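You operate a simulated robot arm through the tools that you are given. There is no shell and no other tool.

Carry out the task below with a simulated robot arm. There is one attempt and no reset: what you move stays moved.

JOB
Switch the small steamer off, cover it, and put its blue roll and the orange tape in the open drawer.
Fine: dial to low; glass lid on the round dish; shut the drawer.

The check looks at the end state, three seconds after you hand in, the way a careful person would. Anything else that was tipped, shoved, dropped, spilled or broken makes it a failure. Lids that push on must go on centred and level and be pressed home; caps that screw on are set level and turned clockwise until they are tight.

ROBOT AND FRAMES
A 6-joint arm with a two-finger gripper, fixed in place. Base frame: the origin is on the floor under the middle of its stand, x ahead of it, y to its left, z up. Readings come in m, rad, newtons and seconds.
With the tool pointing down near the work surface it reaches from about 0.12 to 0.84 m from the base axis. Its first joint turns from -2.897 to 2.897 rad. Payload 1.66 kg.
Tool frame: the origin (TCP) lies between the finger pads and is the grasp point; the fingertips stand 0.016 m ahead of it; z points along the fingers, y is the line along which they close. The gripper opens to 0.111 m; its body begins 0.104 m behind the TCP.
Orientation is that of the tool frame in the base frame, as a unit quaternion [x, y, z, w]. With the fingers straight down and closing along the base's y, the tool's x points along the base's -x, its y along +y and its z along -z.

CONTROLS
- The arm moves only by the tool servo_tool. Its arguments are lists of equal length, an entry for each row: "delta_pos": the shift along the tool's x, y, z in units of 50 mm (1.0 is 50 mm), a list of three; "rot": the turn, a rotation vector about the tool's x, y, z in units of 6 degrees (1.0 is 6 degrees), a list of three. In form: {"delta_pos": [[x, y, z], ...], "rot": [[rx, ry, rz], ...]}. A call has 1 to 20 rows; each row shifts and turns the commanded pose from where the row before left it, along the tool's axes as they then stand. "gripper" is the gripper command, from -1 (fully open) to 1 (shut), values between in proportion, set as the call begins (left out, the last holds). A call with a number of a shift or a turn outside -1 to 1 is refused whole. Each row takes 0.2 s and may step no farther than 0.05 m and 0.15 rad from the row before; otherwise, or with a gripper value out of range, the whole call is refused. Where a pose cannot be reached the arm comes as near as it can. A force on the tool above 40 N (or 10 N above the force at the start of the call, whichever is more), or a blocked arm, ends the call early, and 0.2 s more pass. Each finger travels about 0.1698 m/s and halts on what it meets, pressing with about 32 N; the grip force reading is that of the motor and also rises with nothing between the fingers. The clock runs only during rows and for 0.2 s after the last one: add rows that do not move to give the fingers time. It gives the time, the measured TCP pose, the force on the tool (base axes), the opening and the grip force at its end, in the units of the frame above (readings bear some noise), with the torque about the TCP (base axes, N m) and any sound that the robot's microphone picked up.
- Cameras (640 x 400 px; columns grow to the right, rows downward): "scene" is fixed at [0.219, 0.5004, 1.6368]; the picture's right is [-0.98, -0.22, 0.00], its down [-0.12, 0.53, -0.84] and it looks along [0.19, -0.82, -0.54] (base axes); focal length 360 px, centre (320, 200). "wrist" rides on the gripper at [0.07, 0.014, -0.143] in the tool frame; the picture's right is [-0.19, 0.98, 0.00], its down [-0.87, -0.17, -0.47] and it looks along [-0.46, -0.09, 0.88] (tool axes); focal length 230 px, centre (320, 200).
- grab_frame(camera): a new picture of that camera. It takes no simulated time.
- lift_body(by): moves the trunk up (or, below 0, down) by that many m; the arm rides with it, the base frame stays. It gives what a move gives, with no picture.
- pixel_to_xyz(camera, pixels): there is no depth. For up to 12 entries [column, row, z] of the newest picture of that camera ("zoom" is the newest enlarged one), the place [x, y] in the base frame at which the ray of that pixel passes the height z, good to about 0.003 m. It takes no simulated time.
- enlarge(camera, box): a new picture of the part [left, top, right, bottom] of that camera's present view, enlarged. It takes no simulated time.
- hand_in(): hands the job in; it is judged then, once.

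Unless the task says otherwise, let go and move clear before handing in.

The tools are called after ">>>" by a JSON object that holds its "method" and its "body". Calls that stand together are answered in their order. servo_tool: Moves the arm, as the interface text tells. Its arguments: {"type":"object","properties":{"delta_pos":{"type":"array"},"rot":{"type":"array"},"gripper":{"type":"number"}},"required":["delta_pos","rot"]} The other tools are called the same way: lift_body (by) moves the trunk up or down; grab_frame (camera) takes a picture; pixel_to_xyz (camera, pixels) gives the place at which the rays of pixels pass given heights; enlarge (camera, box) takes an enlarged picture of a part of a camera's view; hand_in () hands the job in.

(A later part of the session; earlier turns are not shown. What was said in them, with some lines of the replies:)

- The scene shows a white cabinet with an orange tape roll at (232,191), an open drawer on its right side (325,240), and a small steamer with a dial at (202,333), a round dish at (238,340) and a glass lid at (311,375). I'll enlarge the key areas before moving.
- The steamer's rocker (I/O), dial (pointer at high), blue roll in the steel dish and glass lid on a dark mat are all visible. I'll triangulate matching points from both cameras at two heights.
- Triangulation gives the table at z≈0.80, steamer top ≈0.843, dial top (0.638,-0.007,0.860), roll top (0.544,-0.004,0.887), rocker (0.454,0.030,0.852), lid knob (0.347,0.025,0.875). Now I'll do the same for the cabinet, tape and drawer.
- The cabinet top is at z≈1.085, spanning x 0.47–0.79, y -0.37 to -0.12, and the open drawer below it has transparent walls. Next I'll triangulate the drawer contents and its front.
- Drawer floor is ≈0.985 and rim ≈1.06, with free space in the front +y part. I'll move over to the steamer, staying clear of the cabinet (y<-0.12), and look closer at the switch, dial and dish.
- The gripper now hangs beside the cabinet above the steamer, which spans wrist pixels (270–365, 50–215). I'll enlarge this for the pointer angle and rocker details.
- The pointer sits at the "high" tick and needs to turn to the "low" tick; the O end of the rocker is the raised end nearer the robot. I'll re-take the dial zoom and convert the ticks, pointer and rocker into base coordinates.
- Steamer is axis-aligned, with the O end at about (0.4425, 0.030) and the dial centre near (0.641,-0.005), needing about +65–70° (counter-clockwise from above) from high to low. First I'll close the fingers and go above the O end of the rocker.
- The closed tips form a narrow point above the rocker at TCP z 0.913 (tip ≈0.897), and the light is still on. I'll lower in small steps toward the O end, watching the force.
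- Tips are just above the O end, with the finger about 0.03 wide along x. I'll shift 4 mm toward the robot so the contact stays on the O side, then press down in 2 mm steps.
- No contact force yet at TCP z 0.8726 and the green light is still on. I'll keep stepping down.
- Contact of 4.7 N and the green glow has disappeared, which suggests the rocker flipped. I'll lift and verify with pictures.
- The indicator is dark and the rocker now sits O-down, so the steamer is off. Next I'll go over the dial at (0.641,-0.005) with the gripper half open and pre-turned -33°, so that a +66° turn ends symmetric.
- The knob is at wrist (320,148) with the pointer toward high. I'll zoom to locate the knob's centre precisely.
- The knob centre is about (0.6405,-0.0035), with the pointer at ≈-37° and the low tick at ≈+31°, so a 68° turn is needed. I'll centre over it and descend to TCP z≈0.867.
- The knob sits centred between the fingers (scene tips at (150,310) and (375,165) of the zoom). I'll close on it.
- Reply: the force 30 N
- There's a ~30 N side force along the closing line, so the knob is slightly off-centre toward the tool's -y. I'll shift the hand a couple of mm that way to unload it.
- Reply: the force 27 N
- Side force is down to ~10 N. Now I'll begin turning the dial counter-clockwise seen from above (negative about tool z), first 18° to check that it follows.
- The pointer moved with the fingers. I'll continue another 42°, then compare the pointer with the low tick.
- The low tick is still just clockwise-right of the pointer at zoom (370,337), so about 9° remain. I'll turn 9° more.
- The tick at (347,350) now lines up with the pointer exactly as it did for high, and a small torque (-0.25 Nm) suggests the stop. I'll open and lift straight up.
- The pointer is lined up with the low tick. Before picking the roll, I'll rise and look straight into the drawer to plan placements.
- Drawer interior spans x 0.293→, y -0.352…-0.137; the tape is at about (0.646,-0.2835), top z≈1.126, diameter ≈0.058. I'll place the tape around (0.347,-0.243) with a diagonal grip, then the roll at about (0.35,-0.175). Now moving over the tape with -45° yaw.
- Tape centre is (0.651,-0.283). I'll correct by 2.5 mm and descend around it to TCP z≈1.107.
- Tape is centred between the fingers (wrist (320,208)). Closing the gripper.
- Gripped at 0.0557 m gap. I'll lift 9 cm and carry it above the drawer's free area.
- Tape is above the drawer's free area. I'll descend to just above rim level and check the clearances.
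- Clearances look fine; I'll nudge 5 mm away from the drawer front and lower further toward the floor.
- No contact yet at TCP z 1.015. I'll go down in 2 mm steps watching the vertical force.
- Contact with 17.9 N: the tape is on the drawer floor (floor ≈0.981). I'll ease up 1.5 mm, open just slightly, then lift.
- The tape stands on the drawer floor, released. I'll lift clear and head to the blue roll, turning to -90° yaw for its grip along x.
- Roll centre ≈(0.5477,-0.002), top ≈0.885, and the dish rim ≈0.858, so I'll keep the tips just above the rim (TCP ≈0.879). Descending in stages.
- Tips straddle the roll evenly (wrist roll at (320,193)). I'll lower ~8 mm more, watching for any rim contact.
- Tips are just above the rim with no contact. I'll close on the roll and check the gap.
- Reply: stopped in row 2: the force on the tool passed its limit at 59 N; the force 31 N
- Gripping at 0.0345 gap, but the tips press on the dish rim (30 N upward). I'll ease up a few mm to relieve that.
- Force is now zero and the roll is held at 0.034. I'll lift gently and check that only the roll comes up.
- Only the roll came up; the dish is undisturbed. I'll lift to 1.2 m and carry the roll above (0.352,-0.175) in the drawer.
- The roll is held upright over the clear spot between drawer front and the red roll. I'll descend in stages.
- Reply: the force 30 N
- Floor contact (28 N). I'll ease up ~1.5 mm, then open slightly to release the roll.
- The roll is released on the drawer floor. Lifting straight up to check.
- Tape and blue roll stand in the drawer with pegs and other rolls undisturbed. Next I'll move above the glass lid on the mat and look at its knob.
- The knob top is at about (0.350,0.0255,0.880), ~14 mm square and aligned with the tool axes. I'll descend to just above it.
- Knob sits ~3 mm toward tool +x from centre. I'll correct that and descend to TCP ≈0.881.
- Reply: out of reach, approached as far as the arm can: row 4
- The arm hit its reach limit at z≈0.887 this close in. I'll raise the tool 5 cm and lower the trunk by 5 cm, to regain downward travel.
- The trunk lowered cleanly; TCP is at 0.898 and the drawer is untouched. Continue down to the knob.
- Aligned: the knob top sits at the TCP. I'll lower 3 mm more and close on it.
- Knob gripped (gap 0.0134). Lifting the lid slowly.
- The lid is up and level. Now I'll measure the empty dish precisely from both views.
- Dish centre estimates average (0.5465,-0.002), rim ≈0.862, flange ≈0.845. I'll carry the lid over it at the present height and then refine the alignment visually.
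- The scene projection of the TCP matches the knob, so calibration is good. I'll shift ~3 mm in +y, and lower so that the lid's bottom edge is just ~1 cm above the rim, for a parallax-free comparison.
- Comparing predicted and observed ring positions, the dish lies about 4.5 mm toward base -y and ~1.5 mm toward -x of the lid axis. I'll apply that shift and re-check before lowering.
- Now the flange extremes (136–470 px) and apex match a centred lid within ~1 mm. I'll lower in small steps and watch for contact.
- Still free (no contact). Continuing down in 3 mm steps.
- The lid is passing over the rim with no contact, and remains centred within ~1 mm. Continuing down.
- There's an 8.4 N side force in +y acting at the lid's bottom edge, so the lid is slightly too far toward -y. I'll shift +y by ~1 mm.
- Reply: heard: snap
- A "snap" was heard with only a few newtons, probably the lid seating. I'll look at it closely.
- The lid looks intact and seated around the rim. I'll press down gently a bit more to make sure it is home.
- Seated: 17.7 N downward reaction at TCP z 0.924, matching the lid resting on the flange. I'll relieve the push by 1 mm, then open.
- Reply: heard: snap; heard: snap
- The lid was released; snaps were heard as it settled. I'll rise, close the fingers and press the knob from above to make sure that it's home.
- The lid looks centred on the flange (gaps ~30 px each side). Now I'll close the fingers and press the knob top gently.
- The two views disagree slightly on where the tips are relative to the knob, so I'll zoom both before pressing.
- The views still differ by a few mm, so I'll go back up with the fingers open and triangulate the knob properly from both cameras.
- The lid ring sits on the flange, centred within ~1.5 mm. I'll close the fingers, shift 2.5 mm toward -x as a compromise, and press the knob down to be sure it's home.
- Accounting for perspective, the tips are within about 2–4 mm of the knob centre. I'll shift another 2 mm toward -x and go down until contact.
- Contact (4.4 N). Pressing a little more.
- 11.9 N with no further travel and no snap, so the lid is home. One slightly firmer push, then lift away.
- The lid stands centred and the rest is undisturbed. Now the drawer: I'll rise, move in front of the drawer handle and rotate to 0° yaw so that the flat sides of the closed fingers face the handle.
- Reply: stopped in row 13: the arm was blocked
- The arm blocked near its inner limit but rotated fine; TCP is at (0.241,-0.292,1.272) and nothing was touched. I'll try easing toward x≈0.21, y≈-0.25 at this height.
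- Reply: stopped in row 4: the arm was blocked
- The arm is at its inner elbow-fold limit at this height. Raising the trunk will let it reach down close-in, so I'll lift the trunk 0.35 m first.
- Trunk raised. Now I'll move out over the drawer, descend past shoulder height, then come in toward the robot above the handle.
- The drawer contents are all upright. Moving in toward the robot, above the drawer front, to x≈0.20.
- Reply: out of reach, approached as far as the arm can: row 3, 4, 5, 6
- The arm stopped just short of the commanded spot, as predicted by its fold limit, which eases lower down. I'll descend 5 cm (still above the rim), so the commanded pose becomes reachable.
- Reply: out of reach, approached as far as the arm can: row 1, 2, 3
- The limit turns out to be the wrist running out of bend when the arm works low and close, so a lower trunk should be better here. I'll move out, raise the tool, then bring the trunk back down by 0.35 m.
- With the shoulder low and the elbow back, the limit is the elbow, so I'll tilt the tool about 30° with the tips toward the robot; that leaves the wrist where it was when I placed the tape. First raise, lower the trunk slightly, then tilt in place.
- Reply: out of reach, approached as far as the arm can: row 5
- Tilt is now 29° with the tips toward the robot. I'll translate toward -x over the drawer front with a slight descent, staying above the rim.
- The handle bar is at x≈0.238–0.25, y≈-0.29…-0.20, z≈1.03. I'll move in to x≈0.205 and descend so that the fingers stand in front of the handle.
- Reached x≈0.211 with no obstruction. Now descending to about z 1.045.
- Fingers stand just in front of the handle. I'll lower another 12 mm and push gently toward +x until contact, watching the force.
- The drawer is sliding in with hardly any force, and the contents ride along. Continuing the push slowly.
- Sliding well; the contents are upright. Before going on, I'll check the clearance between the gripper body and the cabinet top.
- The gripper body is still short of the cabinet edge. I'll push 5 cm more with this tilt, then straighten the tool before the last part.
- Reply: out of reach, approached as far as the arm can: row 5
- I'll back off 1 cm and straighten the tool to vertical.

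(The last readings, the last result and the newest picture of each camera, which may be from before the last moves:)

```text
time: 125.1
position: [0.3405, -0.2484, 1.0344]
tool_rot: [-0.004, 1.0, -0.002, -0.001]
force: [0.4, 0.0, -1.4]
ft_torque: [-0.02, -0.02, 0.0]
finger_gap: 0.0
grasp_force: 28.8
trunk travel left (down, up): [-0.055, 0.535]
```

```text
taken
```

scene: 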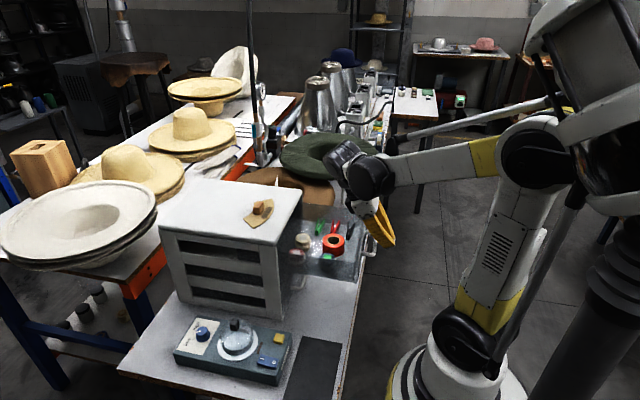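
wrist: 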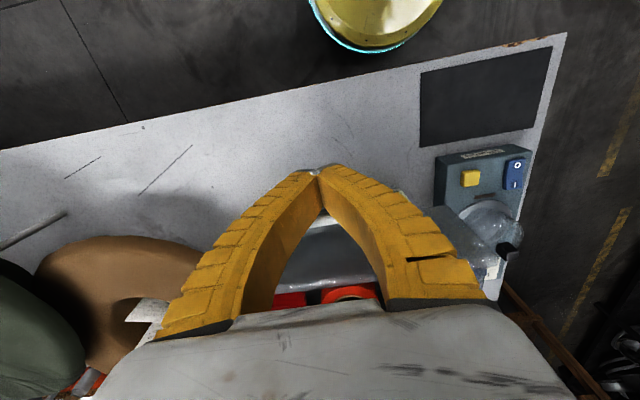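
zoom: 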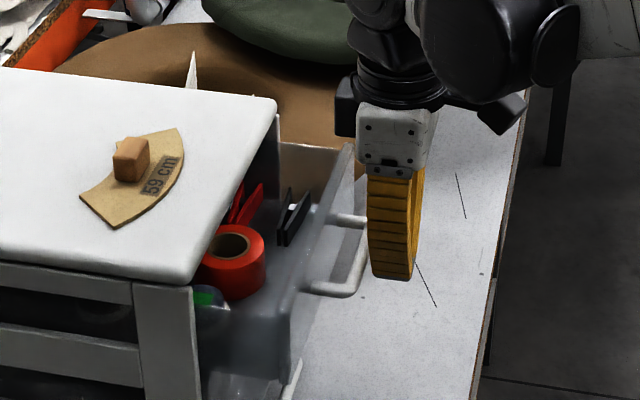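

Tool vertical in front of the handle. Continuing the push to close.

>>> {"method": "servo_tool", "body": {"delta_pos": [[-0.2, 0, 0], [-0.2, 0, 0], [-0.2, 0, 0], [-0.2, 0, 0], [-0.2, 0, 0], [0, 0, 0]], "rot": [[0, 0, 0], [0, 0, 0], [0, 0, 0], [0, 0, 0], [0, 0, 0], [0, 0, 0]]}}

>>> {"method": "enlarge", "body": {"camera": "scene", "box": [260, 160, 370, 280]}}

```text
time: 126.5
position: [0.3911, -0.2478, 1.0331]
tool_rot: [-0.004, 1.0, 0.001, -0.002]
force: [-0.4, 0.5, 0.1]
ft_torque: [0.0, 0.03, 0.0]
finger_gap: 0.0001
grasp_force: 28.9
trunk travel left (down, up): [-0.055, 0.535]
```

```text
3.33 times, centred on (315, 220) of scene
```

zoom: 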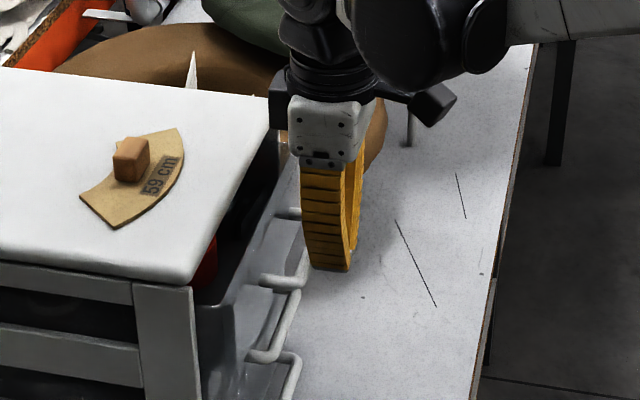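

>>> {"method": "servo_tool", "body": {"delta_pos": [[-0.2, 0, 0], [-0.2, 0, 0], [-0.1, 0, 0], [0, 0, 0]], "rot": [[0, 0, 0], [0, 0, 0], [0, 0, 0], [0, 0, 0]]}}

>>> {"method": "enlarge", "body": {"camera": "scene", "box": [260, 160, 370, 280]}}

```text
time: 127.5
position: [0.4149, -0.247, 1.0333]
tool_rot: [-0.003, 1.0, 0.0, -0.001]
force: [-0.6, 0.6, -0.8]
ft_torque: [-0.01, 0.0, -0.01]
finger_gap: 0.0
grasp_force: 28.5
trunk travel left (down, up): [-0.055, 0.535]
```

```text
3.33 times, centred on (315, 220) of scene
```

zoom: 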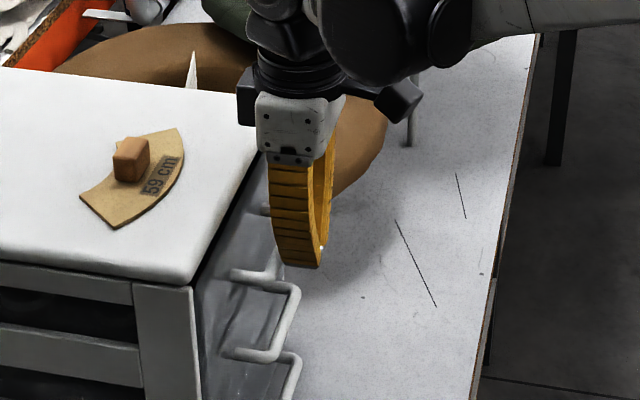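

>>> {"method": "servo_tool", "body": {"delta_pos": [[-0.1, 0, 0], [-0.1, 0, 0], [-0.1, 0, 0], [0, 0, 0]], "rot": [[0, 0, 0], [0, 0, 0], [0, 0, 0], [0, 0, 0]]}}

>>> {"method": "enlarge", "body": {"camera": "scene", "box": [270, 180, 350, 280]}}

```text
time: 128.1
position: [0.4183, -0.2478, 1.0356]
tool_rot: [-0.002, 1.0, -0.001, -0.005]
force: [-18.7, -0.8, 7.9]
ft_torque: [0.04, 0.07, 0.11]
finger_gap: 0.0062
grasp_force: 28.5
trunk travel left (down, up): [-0.055, 0.535]
stopped in row 3: the force on the tool passed its limit at 45 N (the readings are from after the stop); the commanded pose is now the measured one
```

```text
4.00 times, centred on (310, 230) of scene
```

zoom: 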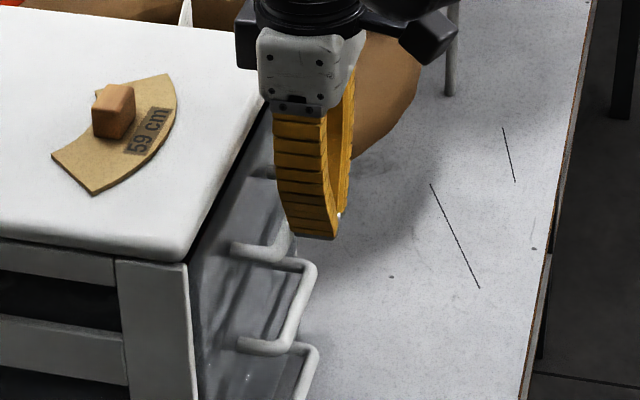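

The force jumped to 45 N at x≈0.418: the drawer has reached its stop. I'll back off and inspect.

>>> {"method": "servo_tool", "body": {"delta_pos": [[0.1, 0, 0], [0.3, 0, 0], [0.3, 0, 0], [0, 0, -0.6], [0, 0, -0.9], [0, 0, -0.9], [0, 0, 0]], "rot": [[0, 0, 0], [0, 0, 0], [0, 0, 0], [0, 0, 0], [0, 0, 0], [0, 0, 0], [0, 0, 0]]}}

>>> {"method": "enlarge", "body": {"camera": "scene", "box": [240, 180, 350, 300]}}

>>> {"method": "grab_frame", "body": {"camera": "wrist"}}

```text
time: 129.7
position: [0.3865, -0.2469, 1.1553]
tool_rot: [-0.002, 1.0, 0.0, -0.004]
force: [0.1, -0.4, 0.3]
ft_torque: [0.0, -0.03, -0.03]
finger_gap: 0.0
grasp_force: 28.9
trunk travel left (down, up): [-0.055, 0.535]
```

```text
3.33 times, centred on (295, 240) of scene
```

zoom: 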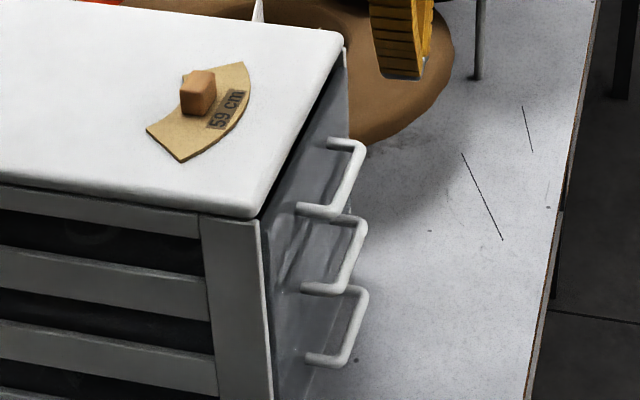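

```text
taken
```

wrist: 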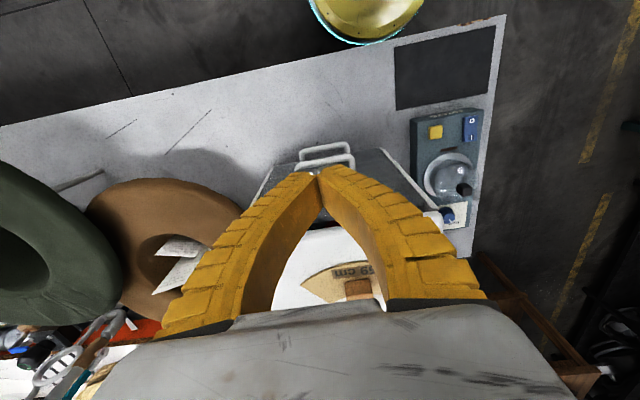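

>>> {"method": "enlarge", "body": {"camera": "scene", "box": [270, 195, 320, 285]}}

>>> {"method": "enlarge", "body": {"camera": "scene", "box": [160, 300, 350, 400]}}

>>> {"method": "enlarge", "body": {"camera": "scene", "box": [205, 305, 269, 360]}}

```text
4.44 times, centred on (295, 240) of scene
```

zoom: 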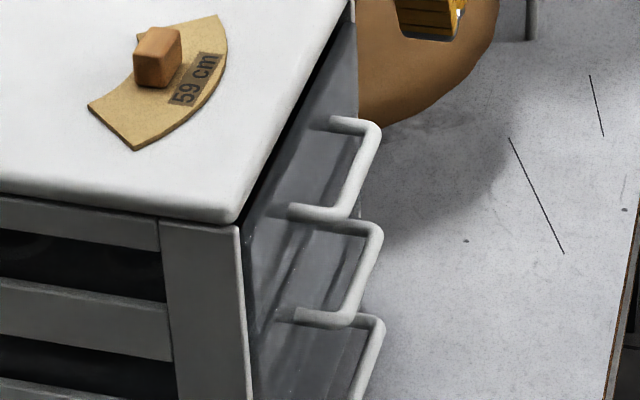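

```text
3.37 times, centred on (255, 350) of scene
```

zoom: 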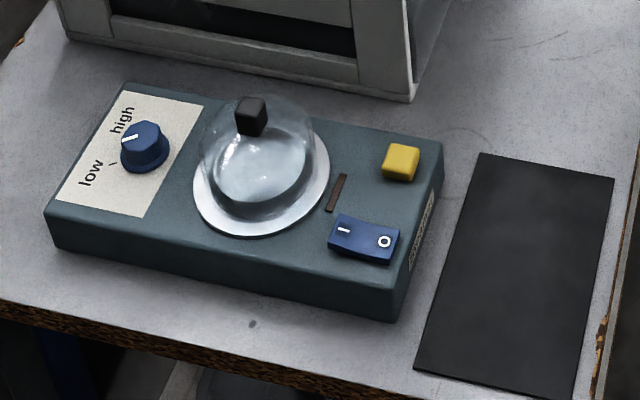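

```text
7.27 times, centred on (237, 332) of scene
```

zoom: 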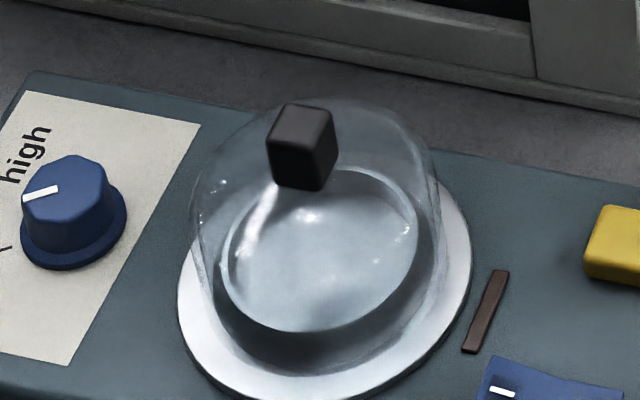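

The three handles line up, so the drawer is fully shut. I'll take a last look at the steamer from the wrist camera to verify lid level, dial and switch.

>>> {"method": "servo_tool", "body": {"delta_pos": [[0, 0, -0.9], [0, 0, -0.9], [-0.2, 0.8, 0], [-0.2, 0.8, 0], [-0.2, 0.8, 0], [-0.2, 0.8, 0], [-0.2, 0.8, 0], [-0.2, 0.8, 0], [0, 0, 0.5], [0, 0, 0.5], [0, 0, 0]], "rot": [[0, 0, 0], [0, 0, 0], [0, 0, 0], [0, 0, 0], [0, 0, 0], [0, 0, 0], [0, 0, 0], [0, 0, 0], [0, 0, 0], [0, 0, 0], [0, 0, 0]], "gripper": -1}}

>>> {"method": "grab_frame", "body": {"camera": "wrist"}}

>>> {"method": "enlarge", "body": {"camera": "wrist", "box": [270, 20, 400, 150]}}

>>> {"method": "grab_frame", "body": {"camera": "scene"}}

```text
time: 132.1
position: [0.4481, -0.0063, 1.1901]
tool_rot: [-0.002, 1.0, 0.0, -0.005]
force: [0.1, -0.4, -0.4]
ft_torque: [0.02, 0.0, 0.01]
finger_gap: 0.111
grasp_force: 0.0
trunk travel left (down, up): [-0.055, 0.535]
```

```text
taken
```

wrist: 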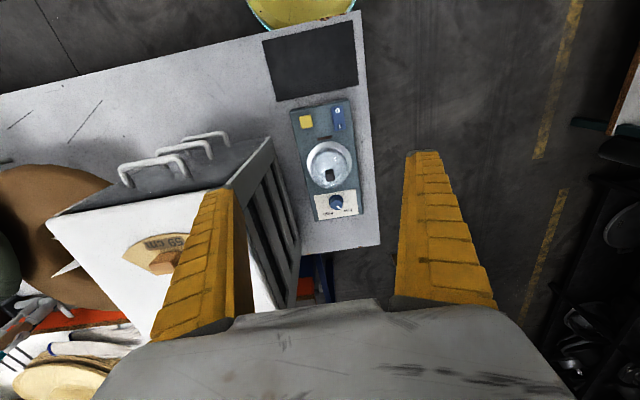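

```text
3.08 times, centred on (335, 85) of wrist
```

zoom: 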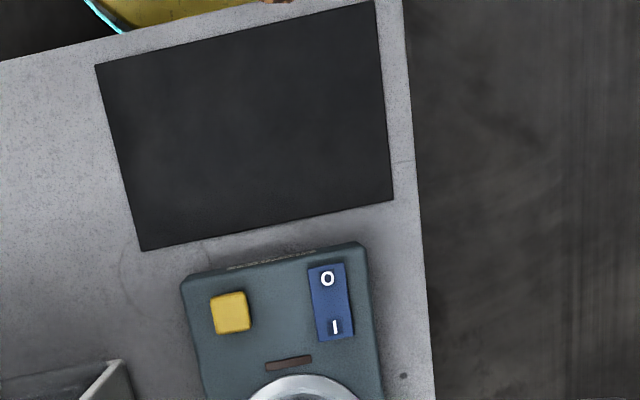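

```text
taken
```

scene: 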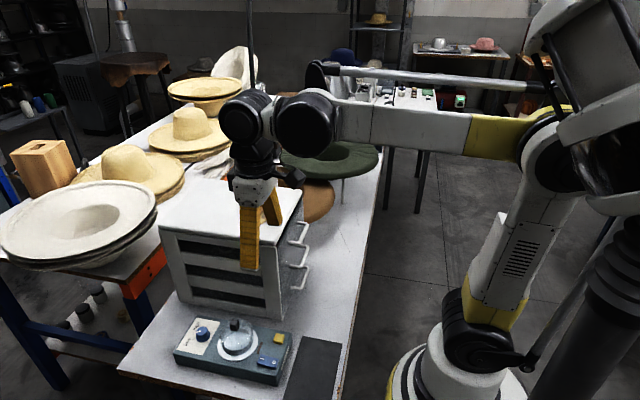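

>>> {"method": "enlarge", "body": {"camera": "wrist", "box": [290, 100, 370, 225]}}

>>> {"method": "enlarge", "body": {"camera": "wrist", "box": [300, 135, 360, 220]}}

>>> {"method": "enlarge", "body": {"camera": "wrist", "box": [100, 110, 300, 235]}}

```text
3.20 times, centred on (330, 162) of wrist
```

zoom: 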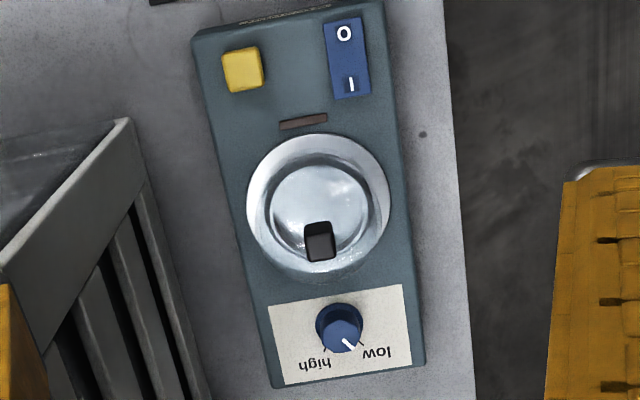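

```text
4.71 times, centred on (330, 178) of wrist
```

zoom: 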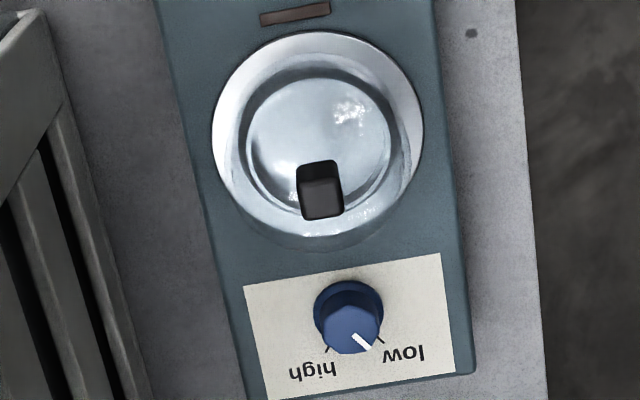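

```text
3.20 times, centred on (200, 172) of wrist
```

zoom: 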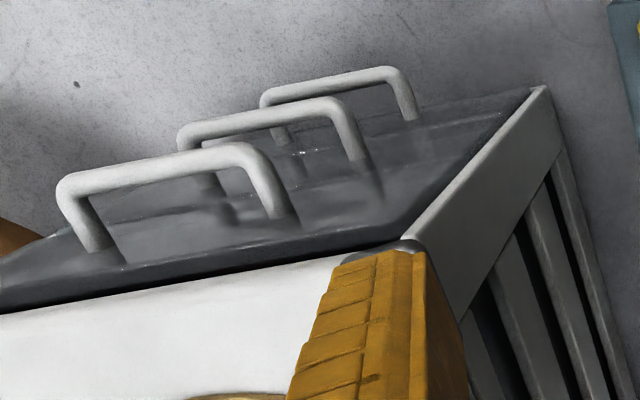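

Everything checks out. The indicator is dark with O pressed, and the pointer is on the low tick. The lid is centred and level on the dish, with the knob within ~1 mm of its predicted spot. The tape and blue roll are in the drawer, and its handle is flush with the other two. The gripper is open and clear, so I'm handing in.

>>> {"method": "hand_in", "body": {}}

```text
The job is handed in.
```

The job is done and handed in; I haven't seen the result of the check.

- **Steamer:** it is switched off. The rocker is on O, the green light is out, and the dial points at the low tick.
- **Lid:** the glass lid sits centred and level on the round dish, and I pressed it down with about 18 N. I heard three snaps in all: one as it seated, one when I eased the push off, and one as I let go of the knob. The later firm press moved it no further and made no sound. The lid looks intact.
- **Drawer:** the blue roll and the orange tape stand inside, and the drawer is pushed in to its stop. Its handle lines up with the other two. The pegs and other rolls were upright when I last saw them, partway through closing.

While gripping the blue roll, the fingers pressed on the rim of the dish and the force peaked at 59 N before the arm stopped. I saw no movement of the dish or steamer afterwards. I also saw no sign that anything else was knocked or moved.
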